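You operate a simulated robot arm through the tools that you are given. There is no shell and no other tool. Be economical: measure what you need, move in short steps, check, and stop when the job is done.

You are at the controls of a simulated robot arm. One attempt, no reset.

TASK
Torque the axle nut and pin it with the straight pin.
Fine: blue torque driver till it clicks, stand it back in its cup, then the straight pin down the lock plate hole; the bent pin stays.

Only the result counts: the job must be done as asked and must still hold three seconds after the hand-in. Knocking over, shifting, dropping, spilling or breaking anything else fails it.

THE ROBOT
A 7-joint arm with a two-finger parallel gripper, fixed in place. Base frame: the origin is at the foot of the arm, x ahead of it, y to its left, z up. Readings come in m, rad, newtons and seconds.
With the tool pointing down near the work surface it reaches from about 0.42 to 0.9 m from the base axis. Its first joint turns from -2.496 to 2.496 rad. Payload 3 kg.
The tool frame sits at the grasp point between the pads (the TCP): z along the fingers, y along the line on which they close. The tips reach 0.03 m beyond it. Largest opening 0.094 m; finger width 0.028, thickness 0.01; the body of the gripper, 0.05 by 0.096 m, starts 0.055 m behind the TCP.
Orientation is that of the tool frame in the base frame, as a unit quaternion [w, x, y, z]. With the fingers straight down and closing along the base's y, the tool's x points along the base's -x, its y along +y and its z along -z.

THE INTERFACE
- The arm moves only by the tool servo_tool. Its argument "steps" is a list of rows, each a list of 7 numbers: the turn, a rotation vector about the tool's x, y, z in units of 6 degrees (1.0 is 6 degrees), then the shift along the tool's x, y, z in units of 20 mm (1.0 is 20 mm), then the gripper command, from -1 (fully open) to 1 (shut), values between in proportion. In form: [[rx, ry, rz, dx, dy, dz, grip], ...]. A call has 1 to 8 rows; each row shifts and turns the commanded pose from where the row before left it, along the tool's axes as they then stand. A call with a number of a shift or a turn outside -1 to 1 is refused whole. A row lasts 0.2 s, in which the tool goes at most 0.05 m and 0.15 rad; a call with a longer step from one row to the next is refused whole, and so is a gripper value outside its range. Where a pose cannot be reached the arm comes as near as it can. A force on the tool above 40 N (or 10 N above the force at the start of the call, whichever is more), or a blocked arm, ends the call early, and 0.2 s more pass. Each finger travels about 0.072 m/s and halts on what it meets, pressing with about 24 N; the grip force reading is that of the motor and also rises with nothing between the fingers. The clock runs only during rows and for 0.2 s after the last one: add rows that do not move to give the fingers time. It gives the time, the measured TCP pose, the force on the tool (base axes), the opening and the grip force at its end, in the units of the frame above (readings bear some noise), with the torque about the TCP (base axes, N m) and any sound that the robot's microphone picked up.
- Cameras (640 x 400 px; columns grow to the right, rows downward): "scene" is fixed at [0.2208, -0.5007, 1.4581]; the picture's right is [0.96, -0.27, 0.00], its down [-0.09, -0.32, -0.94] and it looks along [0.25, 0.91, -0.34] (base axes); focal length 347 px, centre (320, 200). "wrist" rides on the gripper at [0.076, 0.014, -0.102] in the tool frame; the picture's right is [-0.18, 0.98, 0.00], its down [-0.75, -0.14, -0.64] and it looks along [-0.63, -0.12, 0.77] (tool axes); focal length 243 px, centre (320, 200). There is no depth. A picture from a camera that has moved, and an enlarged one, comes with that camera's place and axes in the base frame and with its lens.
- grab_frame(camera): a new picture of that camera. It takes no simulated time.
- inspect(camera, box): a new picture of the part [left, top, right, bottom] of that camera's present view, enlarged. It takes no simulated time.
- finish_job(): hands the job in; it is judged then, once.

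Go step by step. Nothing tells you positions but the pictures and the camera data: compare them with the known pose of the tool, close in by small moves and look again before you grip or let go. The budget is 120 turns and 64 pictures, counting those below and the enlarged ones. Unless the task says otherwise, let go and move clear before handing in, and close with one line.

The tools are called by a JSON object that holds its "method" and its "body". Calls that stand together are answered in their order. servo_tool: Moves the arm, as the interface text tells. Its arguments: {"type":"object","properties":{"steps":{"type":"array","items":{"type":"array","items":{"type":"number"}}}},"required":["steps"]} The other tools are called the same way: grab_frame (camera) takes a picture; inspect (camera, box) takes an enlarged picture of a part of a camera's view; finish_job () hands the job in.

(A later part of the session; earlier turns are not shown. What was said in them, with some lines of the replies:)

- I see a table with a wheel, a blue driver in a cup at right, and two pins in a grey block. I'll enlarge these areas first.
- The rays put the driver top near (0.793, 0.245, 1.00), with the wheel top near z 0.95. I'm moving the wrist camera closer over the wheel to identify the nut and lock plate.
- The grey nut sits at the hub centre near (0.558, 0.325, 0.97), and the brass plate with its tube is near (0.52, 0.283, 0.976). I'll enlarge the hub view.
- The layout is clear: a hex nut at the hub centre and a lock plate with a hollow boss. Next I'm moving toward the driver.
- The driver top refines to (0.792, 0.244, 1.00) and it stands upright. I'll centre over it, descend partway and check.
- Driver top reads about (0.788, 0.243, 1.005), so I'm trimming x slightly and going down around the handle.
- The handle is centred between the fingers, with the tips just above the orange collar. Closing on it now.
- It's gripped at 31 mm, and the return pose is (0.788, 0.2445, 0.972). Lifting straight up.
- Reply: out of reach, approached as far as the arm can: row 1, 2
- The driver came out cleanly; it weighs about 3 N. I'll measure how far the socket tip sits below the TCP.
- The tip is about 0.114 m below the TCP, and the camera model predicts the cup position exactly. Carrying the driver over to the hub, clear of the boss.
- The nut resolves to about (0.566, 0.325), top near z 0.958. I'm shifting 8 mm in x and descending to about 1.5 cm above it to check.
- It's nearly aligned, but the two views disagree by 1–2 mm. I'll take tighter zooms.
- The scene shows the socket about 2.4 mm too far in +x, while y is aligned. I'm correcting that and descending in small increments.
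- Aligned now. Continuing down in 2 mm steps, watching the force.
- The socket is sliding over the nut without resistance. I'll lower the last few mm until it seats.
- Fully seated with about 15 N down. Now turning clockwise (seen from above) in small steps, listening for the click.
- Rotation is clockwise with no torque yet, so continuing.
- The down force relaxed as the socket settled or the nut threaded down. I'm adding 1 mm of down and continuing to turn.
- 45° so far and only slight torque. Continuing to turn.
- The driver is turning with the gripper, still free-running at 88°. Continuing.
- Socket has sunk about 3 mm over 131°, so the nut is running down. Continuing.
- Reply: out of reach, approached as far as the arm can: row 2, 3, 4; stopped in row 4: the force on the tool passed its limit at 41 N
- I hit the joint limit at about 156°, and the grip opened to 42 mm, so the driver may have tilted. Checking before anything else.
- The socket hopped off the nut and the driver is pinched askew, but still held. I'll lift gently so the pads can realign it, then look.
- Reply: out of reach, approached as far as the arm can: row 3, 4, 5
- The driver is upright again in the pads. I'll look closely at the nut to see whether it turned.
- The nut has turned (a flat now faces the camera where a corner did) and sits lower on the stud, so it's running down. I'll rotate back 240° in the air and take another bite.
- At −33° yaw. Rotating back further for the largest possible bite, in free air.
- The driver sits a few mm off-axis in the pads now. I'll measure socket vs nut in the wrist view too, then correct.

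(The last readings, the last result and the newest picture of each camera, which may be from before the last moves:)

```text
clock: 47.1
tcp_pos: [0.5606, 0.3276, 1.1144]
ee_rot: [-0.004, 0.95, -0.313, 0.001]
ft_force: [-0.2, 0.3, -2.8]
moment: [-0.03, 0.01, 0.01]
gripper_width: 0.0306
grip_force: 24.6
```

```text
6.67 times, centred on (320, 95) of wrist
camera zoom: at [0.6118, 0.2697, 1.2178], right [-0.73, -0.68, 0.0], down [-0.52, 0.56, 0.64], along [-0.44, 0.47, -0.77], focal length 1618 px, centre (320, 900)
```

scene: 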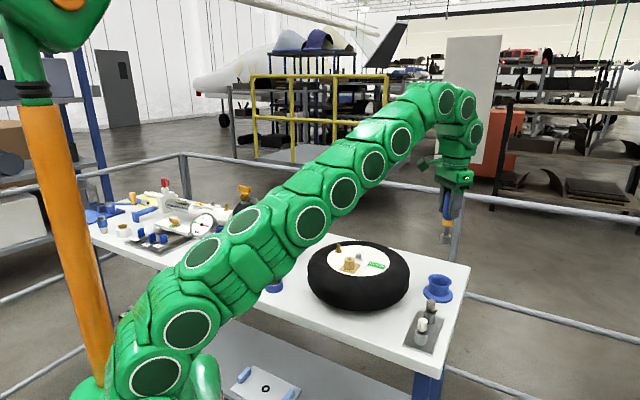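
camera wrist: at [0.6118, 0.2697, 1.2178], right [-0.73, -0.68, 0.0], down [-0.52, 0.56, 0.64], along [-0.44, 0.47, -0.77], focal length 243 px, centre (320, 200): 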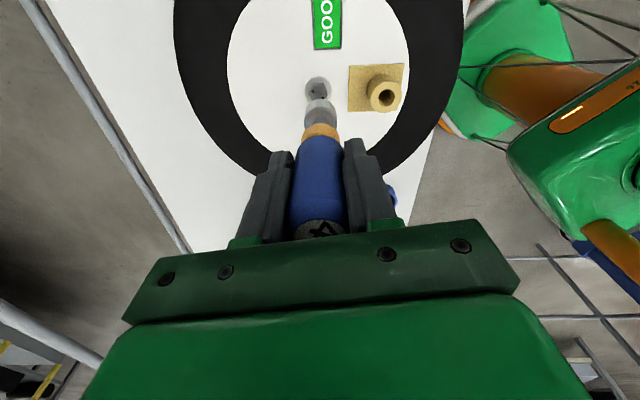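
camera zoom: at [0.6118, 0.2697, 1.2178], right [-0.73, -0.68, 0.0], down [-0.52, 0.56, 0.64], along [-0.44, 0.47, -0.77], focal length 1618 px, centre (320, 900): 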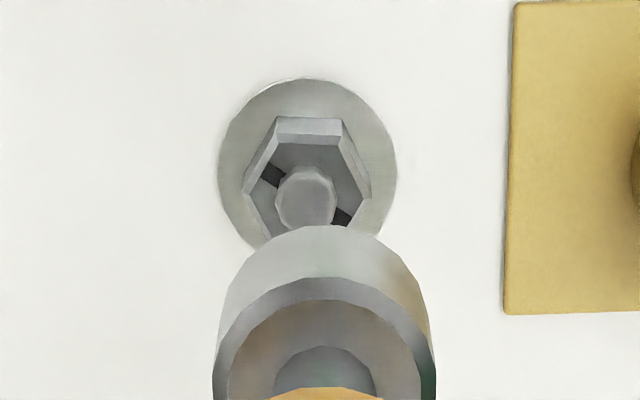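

In tool axes the tip is offset about −5.6 mm along x. I'm correcting by (+8.4, −5) mm and descending 2 cm for a check.

{"method": "servo_tool", "body": {"steps": [[0, 0, 0, 0.486, -0.049, 0.2, 1], [0, 0, 0, 0, 0, 0.4, 1], [0, 0, 0, 0, 0, 0.4, 1], [0, 0, 0, 0, 0, 0, 1]]}}

{"method": "inspect", "body": {"camera": "scene", "box": [345, 235, 375, 265]}}

{"method": "inspect", "body": {"camera": "wrist", "box": [290, 65, 350, 125]}}

```text
clock: 48.1
tcp_pos: [0.5685, 0.3223, 1.0935]
ee_rot: [-0.003, 0.95, -0.314, 0.001]
ft_force: [-0.4, -0.1, -2.3]
moment: [-0.05, 0.01, 0.03]
gripper_width: 0.0301
grip_force: 24.1
```

```text
13.33 times, centred on (360, 250) of scene
camera zoom: at [0.2208, -0.5007, 1.4581], right [0.96, -0.27, 0.0], down [-0.09, -0.32, -0.94], along [0.25, 0.91, -0.34], focal length 4632 px, centre (-213, -467)
```

zoom: 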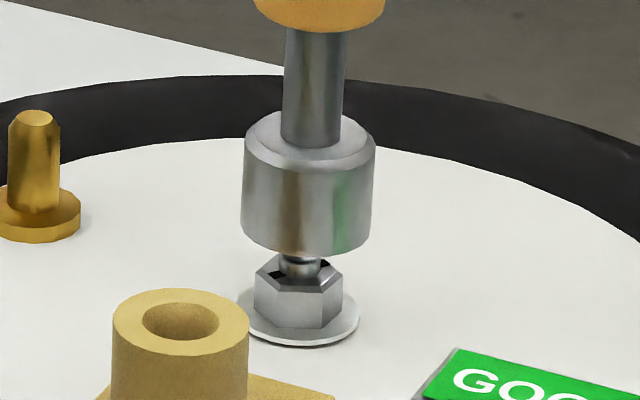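

```text
6.67 times, centred on (320, 95) of wrist
camera zoom: at [0.62, 0.2645, 1.1979], right [-0.73, -0.68, 0.0], down [-0.52, 0.56, 0.64], along [-0.44, 0.47, -0.77], focal length 1618 px, centre (320, 900)
```

zoom: 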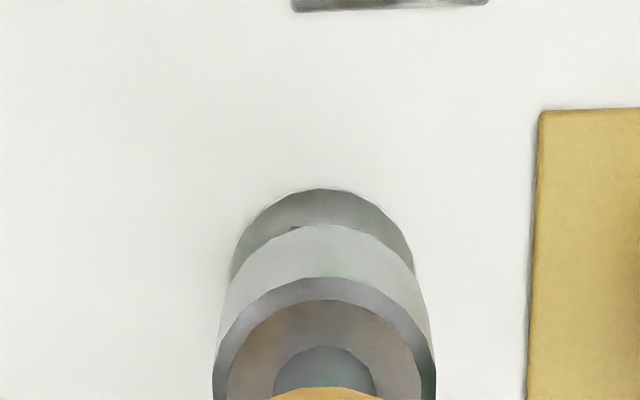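

Nearly aligned with 0.8 mm left to correct. Shifting and descending gently to the nut top.

{"method": "servo_tool", "body": {"steps": [[0, 0, 0, -0.045, -0.005, 0.1, 1], [0, 0, 0, 0, 0, 0.1, 1], [0, 0, 0, 0, 0, 0.1, 1], [0, 0, 0, 0, 0, 0.1, 1], [0, 0, 0, 0, 0, 0.1, 1], [0, 0, 0, 0, 0, 0.1, 1], [0, 0, 0, 0, 0, 0, 1]]}}

```text
clock: 49.7
tcp_pos: [0.5675, 0.3233, 1.0818]
ee_rot: [-0.002, 0.95, -0.313, 0.001]
ft_force: [-0.5, 0.2, -3.0]
moment: [-0.01, 0.01, 0.01]
gripper_width: 0.0302
grip_force: 24.5
```

{"method": "servo_tool", "body": {"steps": [[0, 0, 0, 0, 0, 0.1, 1], [0, 0, 0, 0, 0, 0.1, 1], [0, 0, 0, 0, 0, 0.1, 1], [0, 0, 0, 0, 0, 0, 1]]}}

{"method": "inspect", "body": {"camera": "scene", "box": [345, 235, 375, 265]}}

```text
clock: 50.7
tcp_pos: [0.5683, 0.323, 1.0761]
ee_rot: [-0.002, 0.95, -0.313, 0.0]
ft_force: [0.6, -0.1, -2.8]
moment: [-0.04, 0.02, 0.01]
gripper_width: 0.0304
grip_force: 23.8
```

```text
13.33 times, centred on (360, 250) of scene
camera zoom: at [0.2208, -0.5007, 1.4581], right [0.96, -0.27, 0.0], down [-0.09, -0.32, -0.94], along [0.25, 0.91, -0.34], focal length 4632 px, centre (-213, -467)
```

zoom: 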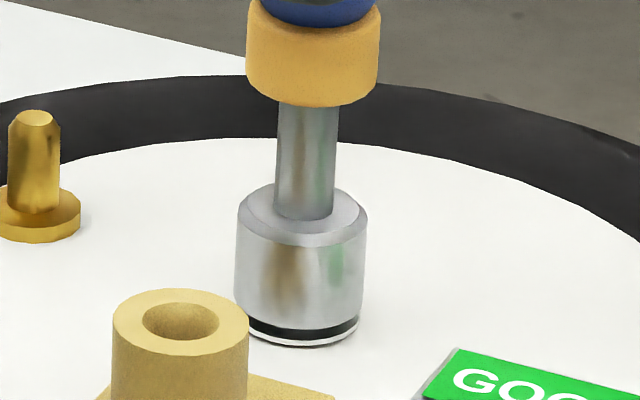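

The socket is over the nut again. Lowering to seat it, then starting the compensated rotation.

{"method": "servo_tool", "body": {"steps": [[0, 0, 0, 0, 0, 0.1, 1], [0, 0, 0, 0, 0, 0.1, 1], [0, 0, 0, 0, 0, 0.05, 1], [0, 0, 0, 0, 0, 0, 1]]}}

{"method": "servo_tool", "body": {"steps": [[0, 0, 0.6, 0, 0.0145, 0, 1], [0, 0, 0.6, 0, 0.0145, 0, 1], [0, 0, 0.6, 0, 0.0145, 0, 1], [0, 0, 0.6, 0, 0.0145, 0, 1], [0, 0, 0.6, 0, 0.0145, 0, 1], [0, 0, 0.6, 0, 0.0145, 0, 1]]}}

```text
clock: 51.7
tcp_pos: [0.5675, 0.3233, 1.0728]
ee_rot: [-0.004, 0.95, -0.314, 0.001]
ft_force: [-1.2, 1.6, 34.9]
moment: [0.06, 0.2, -0.03]
gripper_width: 0.0303
grip_force: 24.3
```

```text
clock: 53.1
tcp_pos: [0.5656, 0.3223, 1.072]
ee_rot: [-0.003, 0.874, -0.487, -0.001]
ft_force: [3.3, 3.7, 35.9]
moment: [0.25, -0.26, -0.03]
gripper_width: 0.0305
grip_force: 24.3
```

Pressing a bit hard at 36 N. Easing 0.8 mm up and continuing.

{"method": "servo_tool", "body": {"steps": [[0, 0, 0.6, 0, 0.0145, -0.04, 1], [0, 0, 0.6, 0, 0.0145, 0, 1], [0, 0, 0.6, 0, 0.0145, 0, 1], [0, 0, 0.6, 0, 0.0145, 0, 1], [0, 0, 0.6, 0, 0.0145, 0, 1], [0, 0, 0.6, 0, 0.0145, 0, 1]]}}

{"method": "servo_tool", "body": {"steps": [[0, 0, 0.6, 0, 0.0145, 0, 1], [0, 0, 0.6, 0, 0.0145, 0, 1], [0, 0, 0.6, 0, 0.0145, 0, 1], [0, 0, 0.6, 0, 0.0145, 0, 1], [0, 0, 0.6, 0, 0.0145, 0, 1], [0, 0, 0.6, 0, 0.0145, 0, 1]]}}

```text
clock: 54.5
tcp_pos: [0.5638, 0.3216, 1.0724]
ee_rot: [-0.002, 0.768, -0.641, 0.0]
ft_force: [2.2, 3.2, 7.0]
moment: [0.27, -0.24, -0.01]
gripper_width: 0.0303
grip_force: 23.7
```

```text
clock: 55.9
tcp_pos: [0.5617, 0.3212, 1.0721]
ee_rot: [0.002, -0.634, 0.773, 0.001]
ft_force: [7.2, 3.1, -1.1]
moment: [0.29, -0.66, 0.1]
gripper_width: 0.03
grip_force: 23.7
```

Down force has gone to zero as the nut descends, with about 7 N of side load in +x. Correcting laterally 1.2 mm, pushing 1 mm lower and continuing.

{"method": "servo_tool", "body": {"steps": [[0, 0, 0, 0.01, -0.06, 0.05, 1], [0, 0, 0.6, 0, 0.012, 0, 1], [0, 0, 0.6, 0, 0.012, 0, 1], [0, 0, 0.6, 0, 0.012, 0, 1], [0, 0, 0.6, 0, 0.012, 0, 1], [0, 0, 0.6, 0, 0.012, 0, 1]]}}

```text
clock: 57.3
tcp_pos: [0.5632, 0.3213, 1.0716]
ee_rot: [0.003, -0.506, 0.863, 0.0]
ft_force: [4.2, -4.9, 32.1]
moment: [-0.57, -0.36, 0.21]
gripper_width: 0.0299
grip_force: 24.0
```

Torque is building (0.21 N·m). Continuing in smaller steps.

{"method": "servo_tool", "body": {"steps": [[0, 0, 0.5, 0, 0.01, -0.03, 1], [0, 0, 0.5, 0, 0.01, 0, 1], [0, 0, 0.5, 0, 0.01, 0, 1], [0, 0, 0.5, 0, 0.01, 0, 1], [0, 0, 0.5, 0, 0.01, 0, 1]]}}

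```text
clock: 58.5
tcp_pos: [0.5615, 0.3219, 1.0732]
ee_rot: [0.002, -0.388, 0.922, 0.001]
ft_force: [6.9, 1.1, 25.9]
moment: [0.24, -0.63, 0.33]
gripper_width: 0.0304
grip_force: 23.8
```

{"method": "servo_tool", "body": {"steps": [[0, 0, 0.4, 0, 0, -0.01, 1], [0, 0, 0.4, 0, 0, 0, 1], [0, 0, 0.4, 0, 0.01, 0, 1], [0, 0, 0.4, 0, 0.01, 0, 1], [0, 0, 0.4, 0, 0.01, 0, 1]]}}

{"method": "inspect", "body": {"camera": "scene", "box": [335, 215, 385, 265]}}

```text
clock: 59.7
tcp_pos: [0.5609, 0.3218, 1.0722]
ee_rot: [0.002, -0.29, 0.957, 0.002]
ft_force: [3.8, 8.7, 12.7]
moment: [0.85, -0.3, 0.37]
gripper_width: 0.0304
grip_force: 24.1
```

```text
8.00 times, centred on (360, 240) of scene
camera zoom: at [0.2208, -0.5007, 1.4581], right [0.96, -0.27, 0.0], down [-0.09, -0.32, -0.94], along [0.25, 0.91, -0.34], focal length 2779 px, centre (0, -120)
```

zoom: 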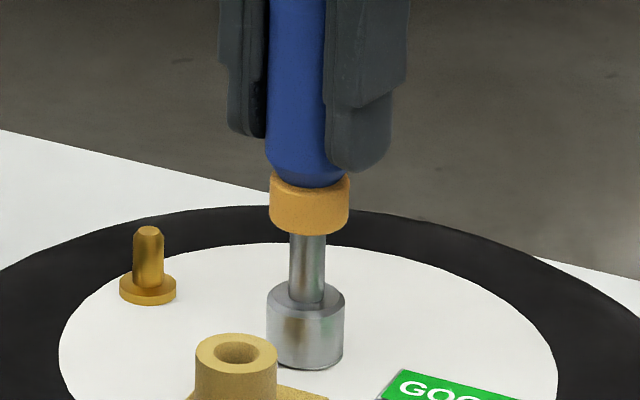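

Torque is at 0.37 N·m and rising, and the socket is well seated. Relieving the side load and continuing.

{"method": "servo_tool", "body": {"steps": [[0, 0, 0.4, -0.03, 0.035, 0, 1], [0, 0, 0.4, 0, 0.01, 0, 1], [0, 0, 0.4, 0, 0.01, 0, 1], [0, 0, 0.4, 0, 0.01, 0, 1], [0, 0, 0.4, 0, 0.01, 0, 1]]}}

```text
clock: 60.9
tcp_pos: [0.5626, 0.3232, 1.0721]
ee_rot: [0.001, -0.189, 0.982, 0.002]
ft_force: [-1.1, -1.3, 4.1]
moment: [-0.16, 0.18, 0.09]
gripper_width: 0.0304
grip_force: 24.1
```

{"method": "servo_tool", "body": {"steps": [[0, 0, 0.4, 0, 0.01, 0.04, 1], [0, 0, 0.4, 0, 0.01, 0, 1], [0, 0, 0.4, 0, 0.01, 0, 1], [0, 0, 0.4, 0, 0.01, 0, 1], [0, 0, 0.4, 0, 0.01, 0, 1]]}}

{"method": "inspect", "body": {"camera": "scene", "box": [335, 215, 385, 265]}}

```text
clock: 62.1
tcp_pos: [0.5621, 0.3241, 1.0702]
ee_rot: [0.003, -0.085, 0.996, 0.002]
ft_force: [4.2, -6.9, 33.9]
moment: [-0.66, -0.22, 0.14]
gripper_width: 0.0303
grip_force: 24.4
```

```text
8.00 times, centred on (360, 240) of scene
camera zoom: at [0.2208, -0.5007, 1.4581], right [0.96, -0.27, 0.0], down [-0.09, -0.32, -0.94], along [0.25, 0.91, -0.34], focal length 2779 px, centre (0, -120)
```

zoom: 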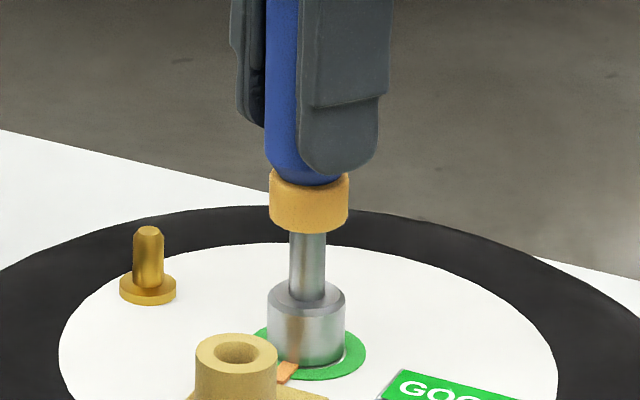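

A green ring with an orange mark has appeared at the nut. I'll look closely before turning further.

{"method": "inspect", "body": {"camera": "scene", "box": [345, 240, 375, 270]}}

{"method": "inspect", "body": {"camera": "wrist", "box": [270, 50, 370, 150]}}

```text
13.33 times, centred on (360, 255) of scene
camera zoom: at [0.2208, -0.5007, 1.4581], right [0.96, -0.27, 0.0], down [-0.09, -0.32, -0.94], along [0.25, 0.91, -0.34], focal length 4632 px, centre (-213, -533)
```

zoom: 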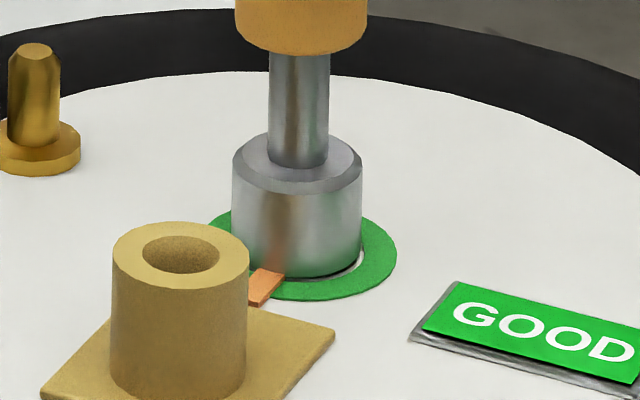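

```text
4.00 times, centred on (320, 100) of wrist
camera zoom: at [0.4824, 0.3251, 1.1753], right [0.02, 1.0, 0.0], down [0.76, -0.02, 0.65], along [0.65, -0.01, -0.76], focal length 970 px, centre (320, 600)
```

zoom: 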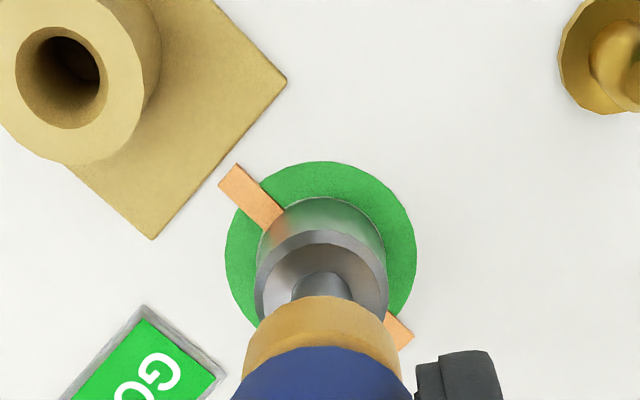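

There's a marker change at the nut but no click reported yet. I'm easing the down force and turning a little more, watching for torque and sound.

{"method": "servo_tool", "body": {"steps": [[0, 0, 0.3, 0, 0, -0.02, 1], [0, 0, 0.3, 0, 0.005, 0, 1], [0, 0, 0.3, 0, 0.005, 0, 1]]}}

{"method": "inspect", "body": {"camera": "wrist", "box": [270, 50, 370, 150]}}

```text
clock: 62.9
tcp_pos: [0.5613, 0.3247, 1.0711]
ee_rot: [0.001, -0.037, 0.999, 0.002]
ft_force: [-0.7, -1.8, 26.3]
moment: [-0.29, 0.18, 0.17]
gripper_width: 0.0305
grip_force: 23.8
```

```text
4.00 times, centred on (320, 100) of wrist
camera zoom: at [0.4829, 0.3325, 1.1755], right [0.11, 0.99, 0.01], down [0.76, -0.09, 0.64], along [0.64, -0.07, -0.77], focal length 970 px, centre (320, 600)
```

zoom: 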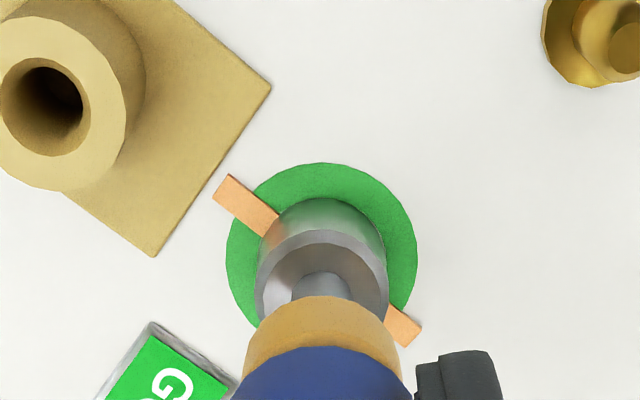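

The ring and orange stripe stay fixed in the world like a torque seal. The torque climbed to 0.37 N·m and then broke away, which fits a click-over. I'll lift off and inspect the nut.

{"method": "servo_tool", "body": {"steps": [[0, 0, 0, 0, 0, -0.2, 1], [0, 0, 0, 0, 0, -0.3, 1], [0, 0, 0, 0, 0, -0.5, 1], [0, 0, 0, 0, 0, -0.5, 1], [0, 0, 0, 0, 0, -0.5, 1], [0, 0, 0, 0, 0, -0.5, 1], [0, 0, 0, 0, 0, 0, 1]]}}

{"method": "inspect", "body": {"camera": "wrist", "box": [250, 30, 390, 170]}}

{"method": "inspect", "body": {"camera": "scene", "box": [330, 200, 390, 270]}}

```text
clock: 64.5
tcp_pos: [0.561, 0.3252, 1.1208]
ee_rot: [0.002, -0.037, 0.999, 0.002]
ft_force: [-0.1, 0.6, -2.5]
moment: [-0.01, 0.01, -0.04]
gripper_width: 0.0304
grip_force: 24.5
```

```text
2.86 times, centred on (320, 100) of wrist
camera zoom: at [0.4827, 0.3327, 1.2253], right [0.11, 0.99, 0.0], down [0.76, -0.09, 0.64], along [0.64, -0.07, -0.77], focal length 693 px, centre (320, 486)
```

zoom: 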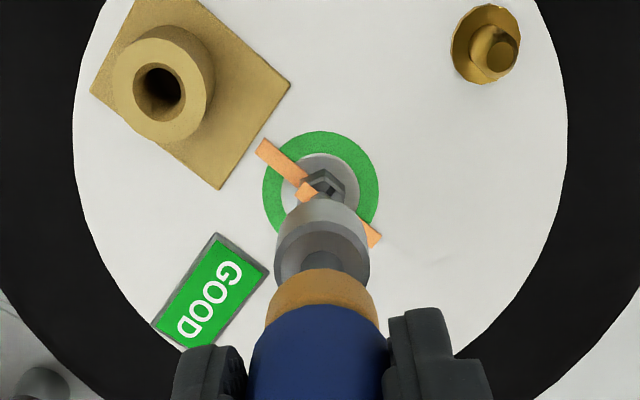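

```text
5.71 times, centred on (360, 235) of scene
camera zoom: at [0.2208, -0.5007, 1.4581], right [0.96, -0.27, 0.0], down [-0.09, -0.32, -0.94], along [0.25, 0.91, -0.34], focal length 1985 px, centre (91, 0)
```

zoom: 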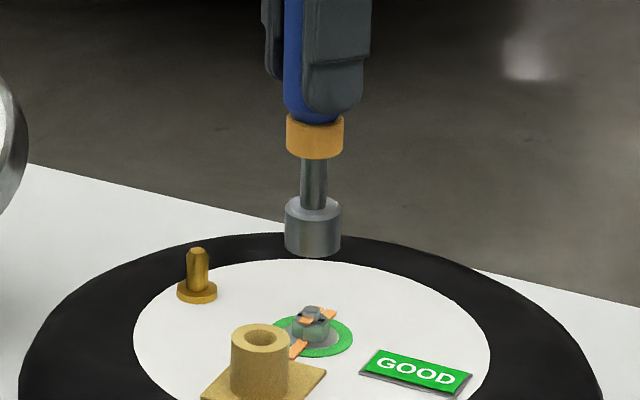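

An orange torque-seal stripe now runs across nut and stud, so the torque is done. Carrying the driver back to its cup.

{"method": "servo_tool", "body": {"steps": [[0, 0, 0.7, 0, 0, -0.2, 1], [0, 0, 0, -0.9, -0.3, 0, 1], [0, 0, 0, -0.9, -0.3, 0, 1], [0, 0, 0, -0.9, -0.3, 0, 1], [0, 0, 0, -0.9, -0.3, 0, 1], [0, 0, 0, -0.9, -0.3, 0, 1], [0, 0, 0, -0.9, -0.3, 0, 1], [0, 0, 0, -0.9, -0.3, 0, 1]]}}

{"method": "servo_tool", "body": {"steps": [[0, 0, 0, -0.9, -0.35, 0, 1], [0, 0, 0, -0.9, -0.35, 0, 1], [0, 0, 0, -0.9, -0.35, 0, 1], [0, 0, 0, -0.9, -0.35, 0, 1], [0, 0, 0, -0.9, -0.3, 0, 1], [0, 0, 0, -0.35, -0.2, 0, 1], [0, 0, 0, 0, 0, 0, 1]]}}

{"method": "inspect", "body": {"camera": "wrist", "box": [270, 20, 380, 140]}}

{"method": "inspect", "body": {"camera": "scene", "box": [400, 180, 500, 310]}}

```text
clock: 66.3
tcp_pos: [0.6869, 0.2827, 1.1262]
ee_rot: [0.003, -0.002, 1.0, 0.002]
ft_force: [0.0, 0.1, -2.2]
moment: [-0.01, 0.02, 0.0]
gripper_width: 0.0304
grip_force: 23.7
```

```text
clock: 67.9
tcp_pos: [0.7845, 0.245, 1.1242]
ee_rot: [0.0, -0.002, 1.0, 0.002]
ft_force: [-0.1, 0.4, -2.9]
moment: [-0.02, 0.02, -0.02]
gripper_width: 0.0303
grip_force: 23.8
```

```text
3.33 times, centred on (325, 80) of wrist
camera zoom: at [0.7077, 0.2584, 1.2286], right [0.18, 0.98, 0.0], down [0.75, -0.14, 0.64], along [0.63, -0.11, -0.77], focal length 809 px, centre (303, 600)
```

zoom: 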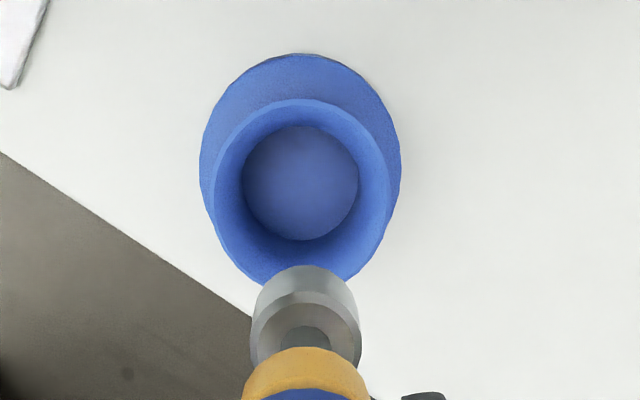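

```text
3.08 times, centred on (450, 245) of scene
camera zoom: at [0.2208, -0.5007, 1.4581], right [0.96, -0.27, 0.0], down [-0.09, -0.32, -0.94], along [0.25, 0.91, -0.34], focal length 1069 px, centre (-80, 62)
```

zoom: 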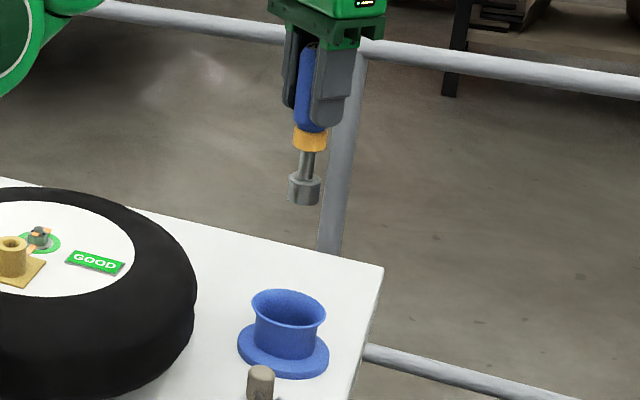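

The socket lines up over the cup in both views. Lowering.

{"method": "servo_tool", "body": {"steps": [[0, 0, 0, 0, 0, 1, 1], [0, 0, 0, 0, 0, 1, 1], [0, 0, 0, 0, 0, 1, 1], [0, 0, 0, 0, 0, 1, 1], [0, 0, 0, 0, 0, 1, 1], [0, 0, 0, 0, 0, 1, 1], [0, 0, 0, 0, 0, 0.5, 1], [0, 0, 0, 0, 0, 0.3, 1]]}}

{"method": "servo_tool", "body": {"steps": [[0, 0, 0, 0, 0, 0.15, 1], [0, 0, 0, 0, 0, 0.1, 1], [0, 0, 0, 0, 0, 0.1, 1], [0, 0, 0, 0, 0, 0, 1]]}}

```text
clock: 69.7
tcp_pos: [0.7855, 0.2452, 0.991]
ee_rot: [0.002, -0.001, 1.0, 0.003]
ft_force: [-0.7, -0.5, -2.2]
moment: [-0.01, 0.02, 0.01]
gripper_width: 0.0303
grip_force: 23.9
```

```text
clock: 70.7
tcp_pos: [0.7859, 0.2452, 0.9827]
ee_rot: [0.002, -0.001, 1.0, 0.002]
ft_force: [-0.4, 0.2, -2.8]
moment: [-0.03, 0.02, -0.03]
gripper_width: 0.0304
grip_force: 23.7
```

{"method": "servo_tool", "body": {"steps": [[0, 0, 0, 0, 0, 0.1, 1], [0, 0, 0, 0, 0, 0.1, 1], [0, 0, 0, 0, 0, 0.1, 1], [0, 0, 0, 0, 0, 0.1, 1], [0, 0, 0, 0, 0, 0, 1]]}}

```text
clock: 71.9
tcp_pos: [0.7855, 0.246, 0.9744]
ee_rot: [0.002, -0.001, 1.0, 0.002]
ft_force: [0.4, 0.1, -1.8]
moment: [0.0, 0.04, 0.0]
gripper_width: 0.0303
grip_force: 24.1
```

{"method": "servo_tool", "body": {"steps": [[0, 0, 0, 0, 0, 0.08, 1], [0, 0, 0, 0, 0, 0.08, 1], [0, 0, 0, 0, 0, 0, 1]]}}

```text
clock: 72.7
tcp_pos: [0.7856, 0.2472, 0.9729]
ee_rot: [0.001, -0.001, 1.0, 0.003]
ft_force: [-5.4, -2.8, 18.5]
moment: [-0.43, 0.81, -0.02]
gripper_width: 0.0303
grip_force: 24.3
```

Touchdown in the cup at z 0.973. Backing off the preload and opening slowly.

{"method": "servo_tool", "body": {"steps": [[0, 0, 0, 0, 0, -0.06, 1], [0, 0, 0, 0, 0, 0, 1], [0, 0, 0, 0, 0, 0, 0.3], [0, 0, 0, 0, 0, 0, 0.2], [0, 0, 0, 0, 0, 0, 0], [0, 0, 0, 0, 0, 0, -0.5], [0, 0, 0, 0, 0, 0, -1], [0, 0, 0, 0, 0, 0, -1]]}}

{"method": "inspect", "body": {"camera": "scene", "box": [390, 190, 490, 320]}}

```text
clock: 74.5
tcp_pos: [0.785, 0.2458, 0.9731]
ee_rot: [0.002, -0.001, 1.0, 0.002]
ft_force: [-0.7, 0.4, -0.7]
moment: [0.02, 0.04, 0.01]
gripper_width: 0.094
grip_force: 0.1
```

```text
3.08 times, centred on (440, 255) of scene
camera zoom: at [0.2208, -0.5007, 1.4581], right [0.96, -0.27, 0.0], down [-0.09, -0.32, -0.94], along [0.25, 0.91, -0.34], focal length 1069 px, centre (-49, 31)
```

zoom: 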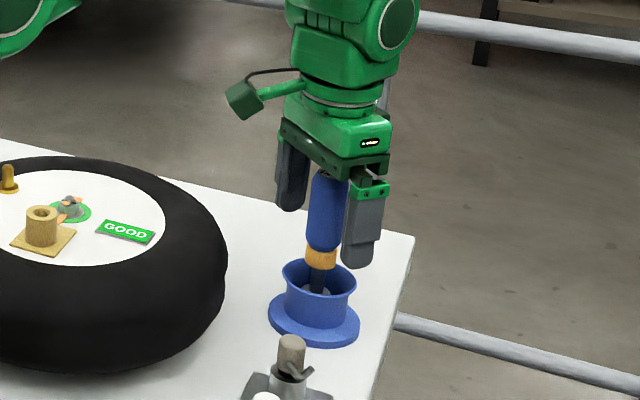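

The driver stands upright in its cup. Going straight up, then over toward the white (straight) pin.

{"method": "servo_tool", "body": {"steps": [[0, 0, 0, 0, 0, -0.5, -1], [0, 0, 0, 0, 0, -1, -1], [0, 0, 0, 0, 0, -1, -1], [0, 0, 0, 0, 0, -1, -1], [0, 0, 0, 0, 0, -1, -1], [0, 0, 0, 0, 0, -1, -1], [0, 0, 0, 0, 0, -1, -1], [0, 0, 0, 0, 0, -0.5, -1]]}}

{"method": "servo_tool", "body": {"steps": [[0, 0, 0, 1, -1, 0, -1], [0, 0, 0, 1, -1, 0, -1], [0, 0, 0, 1, -1, 0, -1], [0, 0, 0, 1, -1, 0, -1], [0, 0, 0, 1, -1, 0, -1], [0, 0, 0, 1, -1, 0, -1], [0, 0, 0, 1, -1, 0, -1], [0, 0, 0, 1, -1, 0, -1]]}}

{"method": "servo_tool", "body": {"steps": [[0, 0, 0, 1, -0.6, 0, -1], [0, 0, 0, 1, 0, 0.5, -1], [0, 0, 0, 0, 0, 0.5, -1], [0, 0, 0, 0, 0, 0.5, -1], [0, 0, 0, 0, 0, 0, -1]]}}

{"method": "grab_frame", "body": {"camera": "wrist"}}

```text
clock: 76.3
tcp_pos: [0.7847, 0.2451, 1.1119]
ee_rot: [0.001, -0.002, 1.0, 0.003]
ft_force: [-0.3, -0.6, 0.3]
moment: [-0.03, 0.03, -0.02]
gripper_width: 0.094
grip_force: 0.0
```

```text
clock: 78.1
tcp_pos: [0.6232, 0.0865, 1.1126]
ee_rot: [0.0, -0.002, 1.0, 0.002]
ft_force: [0.5, 0.7, 0.4]
moment: [-0.01, -0.01, 0.04]
gripper_width: 0.094
grip_force: 0.0
```

```text
clock: 79.3
tcp_pos: [0.5847, 0.0742, 1.0807]
ee_rot: [0.003, -0.001, 1.0, 0.003]
ft_force: [0.2, -0.9, 0.0]
moment: [0.01, -0.02, -0.01]
gripper_width: 0.0938
grip_force: 0.0
```

```text
12 pictures are left
camera wrist: at [0.5079, 0.0873, 1.1854], right [0.18, 0.98, 0.01], down [0.75, -0.14, 0.64], along [0.63, -0.11, -0.77], focal length 243 px, centre (320, 200)
```

wrist: 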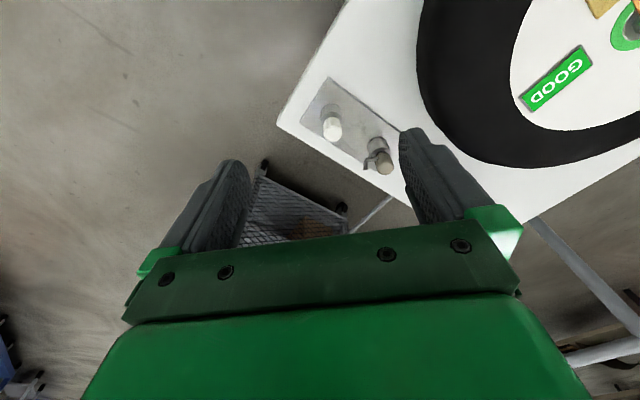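

The white pin head is near (0.635, 0.079, 0.90). Only 12 pictures remain, so I'm moving closer for one precise zoom.

{"method": "servo_tool", "body": {"steps": [[0, 0, 0, -0.75, 0.2, 1, -1], [0, 0, 0, 0, 0, 1, -1], [0, 0, 0, 0, 0, 1, -1], [0, 0, 0, 0, 0, 0.5, -1], [0, 0, 0, 0, 0, 0, -1]]}}

{"method": "inspect", "body": {"camera": "wrist", "box": [260, 80, 400, 220]}}

```text
clock: 80.5
tcp_pos: [0.6002, 0.0766, 1.0107]
ee_rot: [0.002, 0.0, 1.0, 0.003]
ft_force: [-0.5, 0.1, 0.1]
moment: [0.02, 0.03, 0.04]
gripper_width: 0.094
grip_force: 0.0
```

```text
2.86 times, centred on (330, 150) of wrist
camera zoom: at [0.522, 0.0901, 1.1152], right [0.18, 0.98, 0.0], down [0.75, -0.14, 0.64], along [0.63, -0.11, -0.77], focal length 693 px, centre (291, 343)
```

zoom: 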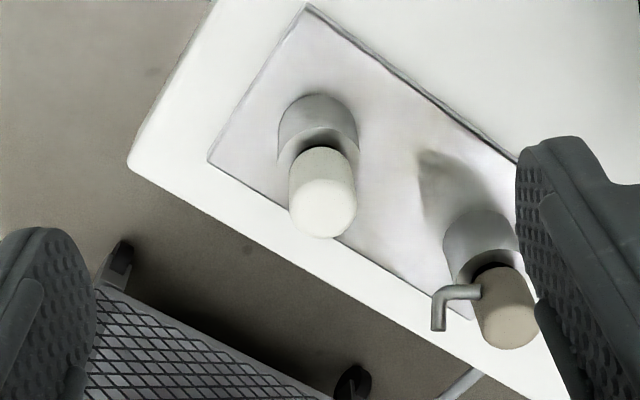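

The head top is about (0.637, 0.080, ~0.905). I'll approach to TCP z 0.918, then check tip height against the head from the scene camera.

{"method": "servo_tool", "body": {"steps": [[0, 0, 0, -0.9, 0.17, 0, -1], [0, 0, 0, -0.95, 0, 0, -1], [0, 0, 0, 0, 0, 1, -1], [0, 0, 0, 0, 0, 1, -1], [0, 0, 0, 0, 0, 1, -1], [0, 0, 0, 0, 0, 1, -1], [0, 0, 0, 0, 0, 0.6, -1], [0, 0, 0, 0, 0, 0, -1]]}}

{"method": "inspect", "body": {"camera": "scene", "box": [390, 270, 460, 350]}}

```text
clock: 82.3
tcp_pos: [0.6352, 0.0817, 0.9181]
ee_rot: [0.001, -0.001, 1.0, 0.002]
ft_force: [-0.1, 0.3, 0.1]
moment: [0.02, 0.04, 0.02]
gripper_width: 0.0943
grip_force: 0.0
```

```text
5.00 times, centred on (425, 310) of scene
camera zoom: at [0.2208, -0.5007, 1.4581], right [0.96, -0.27, 0.0], down [-0.09, -0.32, -0.94], along [0.25, 0.91, -0.34], focal length 1737 px, centre (-205, -350)
```

zoom: 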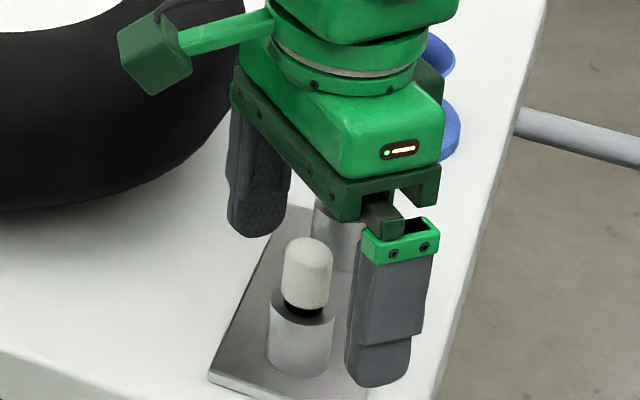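

Tips are level with the bottom of the white head, just above the holder. I'm trimming x by −3.5 mm and z by −1 mm, then closing.

{"method": "servo_tool", "body": {"steps": [[0, 0, 0, 0.175, 0, 0.05, -1], [0, 0, 0, 0, 0, 0, 0], [0, 0, 0, 0, 0, 0, 0.3], [0, 0, 0, 0, 0, 0, 1], [0, 0, 0, 0, 0, 0, 1], [0, 0, 0, 0, 0, 0, 1]]}}

{"method": "inspect", "body": {"camera": "scene", "box": [390, 270, 460, 350]}}

```text
clock: 83.7
tcp_pos: [0.6334, 0.082, 0.9175]
ee_rot: [0.001, -0.002, 1.0, 0.001]
ft_force: [-0.4, -0.5, 0.6]
moment: [0.01, 0.0, 0.05]
gripper_width: 0.0203
grip_force: 24.0
```

```text
5.00 times, centred on (425, 310) of scene
camera zoom: at [0.2208, -0.5007, 1.4581], right [0.96, -0.27, 0.0], down [-0.09, -0.32, -0.94], along [0.25, 0.91, -0.34], focal length 1737 px, centre (-205, -350)
```

zoom: 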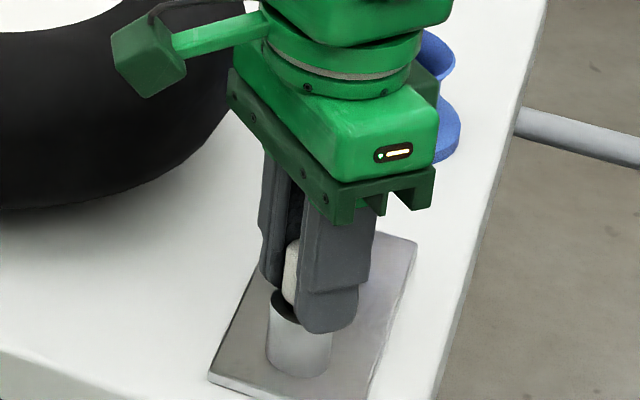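

Gripped the white head at 20 mm. Lifting straight up.

{"method": "servo_tool", "body": {"steps": [[0, 0, 0, 0, 0, -0.3, 1], [0, 0, 0, 0, 0, -0.7, 1], [0, 0, 0, 0, 0, -1, 1], [0, 0, 0, 0, 0, -1, 1], [0, 0, 0, 0, 0, -1, 1], [0, 0, 0, 0, 0, -1, 1], [0, 0, 0, 0, 0, -1, 1], [0, 0, 0, 0, 0, -1, 1]]}}

{"method": "servo_tool", "body": {"steps": [[0, 0, 0, 0, 0.5, -1, 1], [0, 0, 0, 0.5, 1, 0, 1], [0, 0, 0, 0.5, 1, 0, 1], [0, 0, 0, 0.5, 1, 0, 1], [0, 0, 0, 0.5, 1, 0, 1], [0, 0, 0, 0.5, 1, 0, 1], [0, 0, 0, 0.5, 1, 0, 1], [0, 0, 0, 0.5, 1, 0, 1]]}}

{"method": "servo_tool", "body": {"steps": [[0, 0, 0, 1, 1, 0, 1], [0, 0, 0, 1, 1, 0, 1], [0, 0, 0, 0.1, 0.45, 0, 1], [0, 0, 0, 0, 0, 0, 1]]}}

{"method": "inspect", "body": {"camera": "wrist", "box": [260, 30, 380, 150]}}

{"method": "inspect", "body": {"camera": "scene", "box": [310, 190, 400, 290]}}

```text
clock: 85.5
tcp_pos: [0.6331, 0.0792, 1.0587]
ee_rot: [0.001, -0.001, 1.0, 0.001]
ft_force: [-0.2, 0.1, -0.9]
moment: [0.02, -0.02, 0.03]
gripper_width: 0.0207
grip_force: 24.0
```

```text
clock: 87.3
tcp_pos: [0.5642, 0.2312, 1.0809]
ee_rot: [0.002, -0.002, 1.0, 0.003]
ft_force: [-0.1, 0.1, -0.7]
moment: [0.03, 0.05, 0.0]
gripper_width: 0.0204
grip_force: 24.3
```

```text
clock: 88.3
tcp_pos: [0.5212, 0.2798, 1.0796]
ee_rot: [0.001, -0.001, 1.0, 0.002]
ft_force: [0.1, 0.2, -0.2]
moment: [0.04, -0.03, 0.02]
gripper_width: 0.0201
grip_force: 23.5
```

```text
3.33 times, centred on (320, 90) of wrist
camera zoom: at [0.4438, 0.2926, 1.1837], right [0.18, 0.98, 0.0], down [0.75, -0.14, 0.64], along [0.63, -0.11, -0.77], focal length 809 px, centre (320, 567)
```

zoom: 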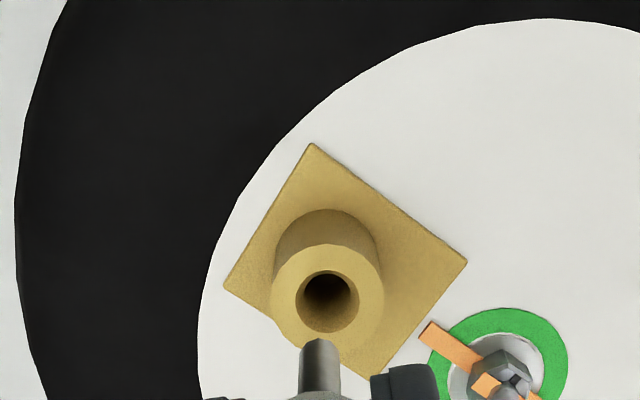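

```text
4.00 times, centred on (355, 240) of scene
camera zoom: at [0.2208, -0.5007, 1.4581], right [0.96, -0.27, 0.0], down [-0.09, -0.32, -0.94], along [0.25, 0.91, -0.34], focal length 1390 px, centre (180, 40)
```

zoom: 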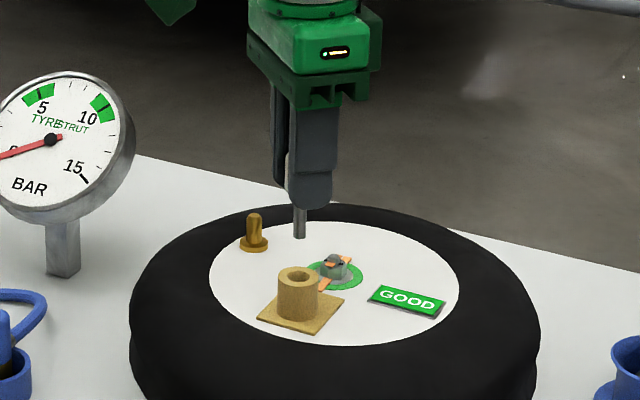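

The pin sits about 1.8 mm short in +y of the hole and is aligned in x within 1 mm. Correcting (+1.0, +1.7 mm) and lowering to just above the boss.

{"method": "servo_tool", "body": {"steps": [[0, 0, 0, -0.05, 0.085, 0.3, 1], [0, 0, 0, 0, 0, 0.5, 1], [0, 0, 0, 0, 0, 0.5, 1], [0, 0, 0, 0, 0, 0.4, 1], [0, 0, 0, 0, 0, 0, 1]]}}

{"method": "inspect", "body": {"camera": "wrist", "box": [280, 70, 360, 150]}}

{"method": "inspect", "body": {"camera": "scene", "box": [330, 240, 370, 280]}}

```text
clock: 89.5
tcp_pos: [0.5225, 0.2813, 1.0454]
ee_rot: [0.001, -0.001, 1.0, 0.002]
ft_force: [0.0, 0.0, 0.2]
moment: [0.01, 0.0, 0.01]
gripper_width: 0.0202
grip_force: 24.6
```

```text
5.00 times, centred on (320, 110) of wrist
camera zoom: at [0.4454, 0.2944, 1.1493], right [0.18, 0.98, 0.0], down [0.75, -0.14, 0.64], along [0.63, -0.11, -0.77], focal length 1213 px, centre (320, 650)
```

zoom: 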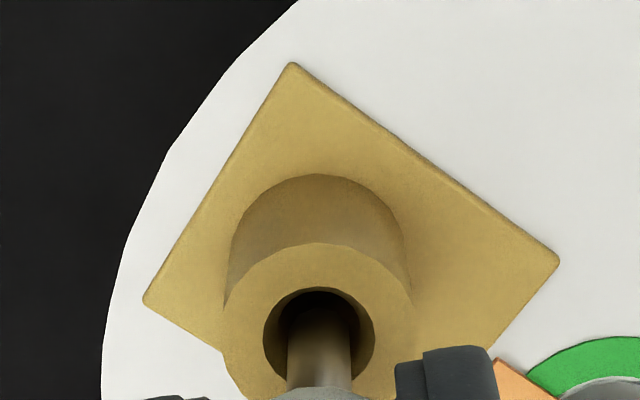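

```text
10.00 times, centred on (350, 260) of scene
camera zoom: at [0.2208, -0.5007, 1.4581], right [0.96, -0.27, 0.0], down [-0.09, -0.32, -0.94], along [0.25, 0.91, -0.34], focal length 3474 px, centre (20, -400)
```

zoom: 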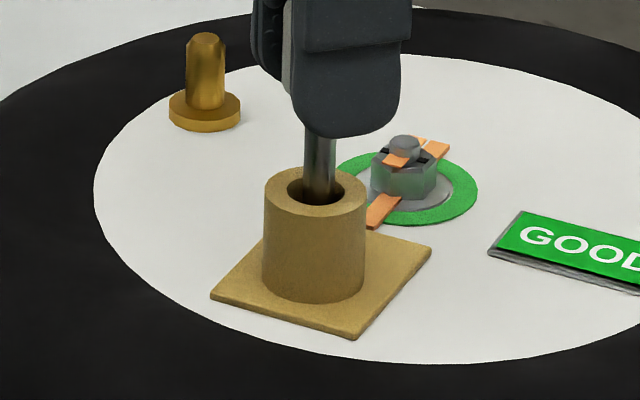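

The pin tip is already entering the hole. Lowering gently until it seats.

{"method": "servo_tool", "body": {"steps": [[0, 0, 0, 0.04, 0, 0.2, 1], [0, 0, 0, 0, 0, 0.2, 1], [0, 0, 0, 0, 0, 0.2, 1], [0, 0, 0, 0, 0, 0.15, 1], [0, 0, 0, 0, 0, 0.1, 1], [0, 0, 0, 0, 0, 0, 1]]}}

```text
clock: 90.9
tcp_pos: [0.5207, 0.282, 1.0286]
ee_rot: [0.001, -0.001, 1.0, 0.002]
ft_force: [-0.4, 0.4, -0.5]
moment: [-0.02, -0.02, 0.01]
gripper_width: 0.0201
grip_force: 23.6
```

{"method": "servo_tool", "body": {"steps": [[0, 0, 0, 0, 0, 0.1, 1], [0, 0, 0, 0, 0, 0.1, 1], [0, 0, 0, 0, 0, 0.1, 1], [0, 0, 0, 0, 0, 0.1, 1], [0, 0, 0, 0, 0, 0.1, 1], [0, 0, 0, 0, 0, 0, 1]]}}

```text
clock: 92.3
tcp_pos: [0.5207, 0.2818, 1.0191]
ee_rot: [0.001, 0.0, 1.0, 0.003]
ft_force: [-11.9, -2.6, 32.5]
moment: [-0.43, 0.42, -0.18]
gripper_width: 0.0203
grip_force: 23.9
```

Contact at z ≈ 1.019. Looking to see whether it's the head or the tips that landed.

{"method": "inspect", "body": {"camera": "scene", "box": [330, 240, 370, 280]}}

```text
10.00 times, centred on (350, 260) of scene
camera zoom: at [0.2208, -0.5007, 1.4581], right [0.96, -0.27, 0.0], down [-0.09, -0.32, -0.94], along [0.25, 0.91, -0.34], focal length 3474 px, centre (20, -400)
```

zoom: 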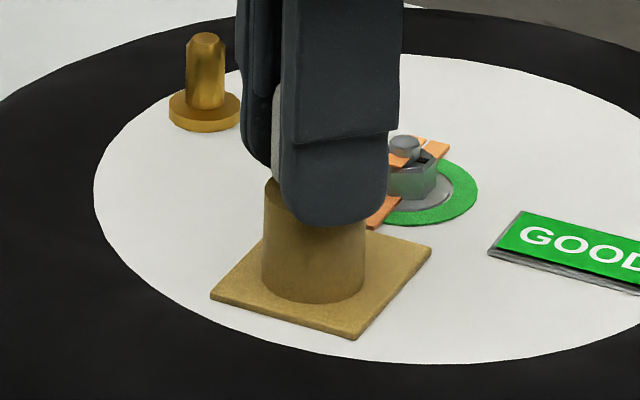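

Tips are at the boss rim and the head is just above it. I'll relieve the preload by 1 mm and release so the head drops onto its seat.

{"method": "servo_tool", "body": {"steps": [[0, 0, 0, 0, 0, -0.08, 1], [0, 0, 0, 0, 0, 0, 1], [0, 0, 0, 0, 0, 0, 0.5], [0, 0, 0, 0, 0, 0, 0.4], [0, 0, 0, 0, 0, 0, 0], [0, 0, 0, 0, 0, 0, -0.4], [0, 0, 0, 0, 0, 0, -0.4]]}}

{"method": "inspect", "body": {"camera": "scene", "box": [330, 240, 370, 280]}}

```text
clock: 93.9
tcp_pos: [0.5208, 0.2809, 1.0194]
ee_rot: [0.001, -0.001, 1.0, 0.002]
ft_force: [0.3, -0.2, 0.7]
moment: [0.01, 0.0, -0.03]
gripper_width: 0.0658
grip_force: 0.1
```

```text
10.00 times, centred on (350, 260) of scene
camera zoom: at [0.2208, -0.5007, 1.4581], right [0.96, -0.27, 0.0], down [-0.09, -0.32, -0.94], along [0.25, 0.91, -0.34], focal length 3474 px, centre (20, -400)
```

zoom: 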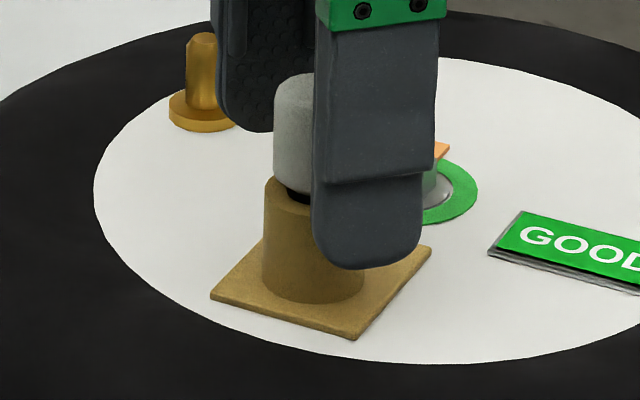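

The pin stands upright in the hole with its black collar on the rim. Retreating straight up, fingers opened wide.

{"method": "servo_tool", "body": {"steps": [[0, 0, 0, 0, 0, 0, -1], [0, 0, 0, 0, 0, -0.5, -1], [0, 0, 0, 0, 0, -1, -1], [0, 0, 0, 0, 0, -1, -1], [0, 0, 0, 0, 0, -1, -1], [0, 0, 0, 0, 0, -1, -1], [0, 0, 0, 0, 0, -1, -1], [0, 0, 0, 0, 0, -1, -1]]}}

{"method": "inspect", "body": {"camera": "scene", "box": [320, 220, 470, 350]}}

{"method": "inspect", "body": {"camera": "wrist", "box": [250, 40, 430, 200]}}

```text
clock: 95.7
tcp_pos: [0.5218, 0.2806, 1.1499]
ee_rot: [0.002, -0.001, 1.0, 0.002]
ft_force: [-0.9, -0.2, -0.9]
moment: [-0.01, -0.03, 0.02]
gripper_width: 0.0942
grip_force: 0.0
```

```text
3.08 times, centred on (395, 285) of scene
camera zoom: at [0.2208, -0.5007, 1.4581], right [0.96, -0.27, 0.0], down [-0.09, -0.32, -0.94], along [0.25, 0.91, -0.34], focal length 1069 px, centre (89, -62)
```

zoom: 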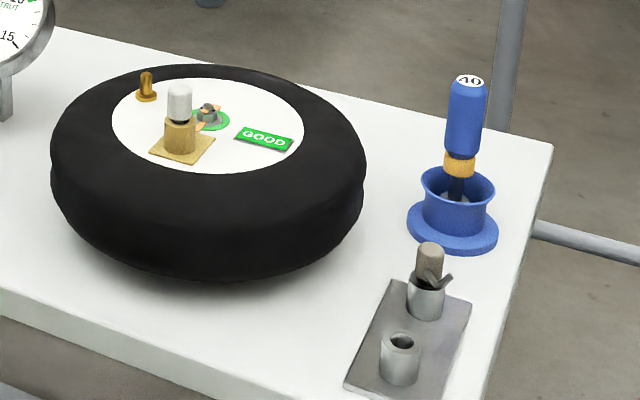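

```text
2.50 times, centred on (340, 120) of wrist
camera zoom: at [0.4443, 0.2941, 1.2544], right [0.18, 0.98, 0.0], down [0.75, -0.14, 0.64], along [0.63, -0.11, -0.77], focal length 606 px, centre (270, 400)
```

zoom: 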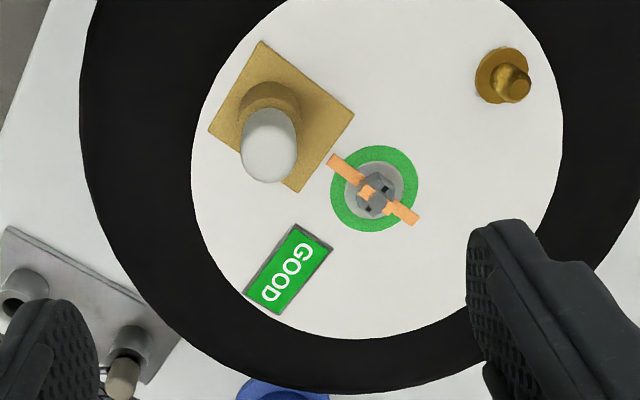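

The straight pin is seated, the bent pin is untouched, the driver is upright in its cup, the torque seal shows on the nut and the arm is clear. Handing in.

{"method": "finish_job", "body": {}}

```text
The job is handed in.
```

I handed the job in with the nut turned down, the driver back in its cup and the straight pin in the lock plate, but the robot's microphone never reported a click. I took the nut as torqued because the torque rose to about 0.37 N·m and then dropped away. A green ring and orange stripe then appeared on the nut. The bent pin was left alone. Partway through, the wrist reached its turning limit and the socket slipped off the nut. I lifted clear, turned back and finished the tightening from there.
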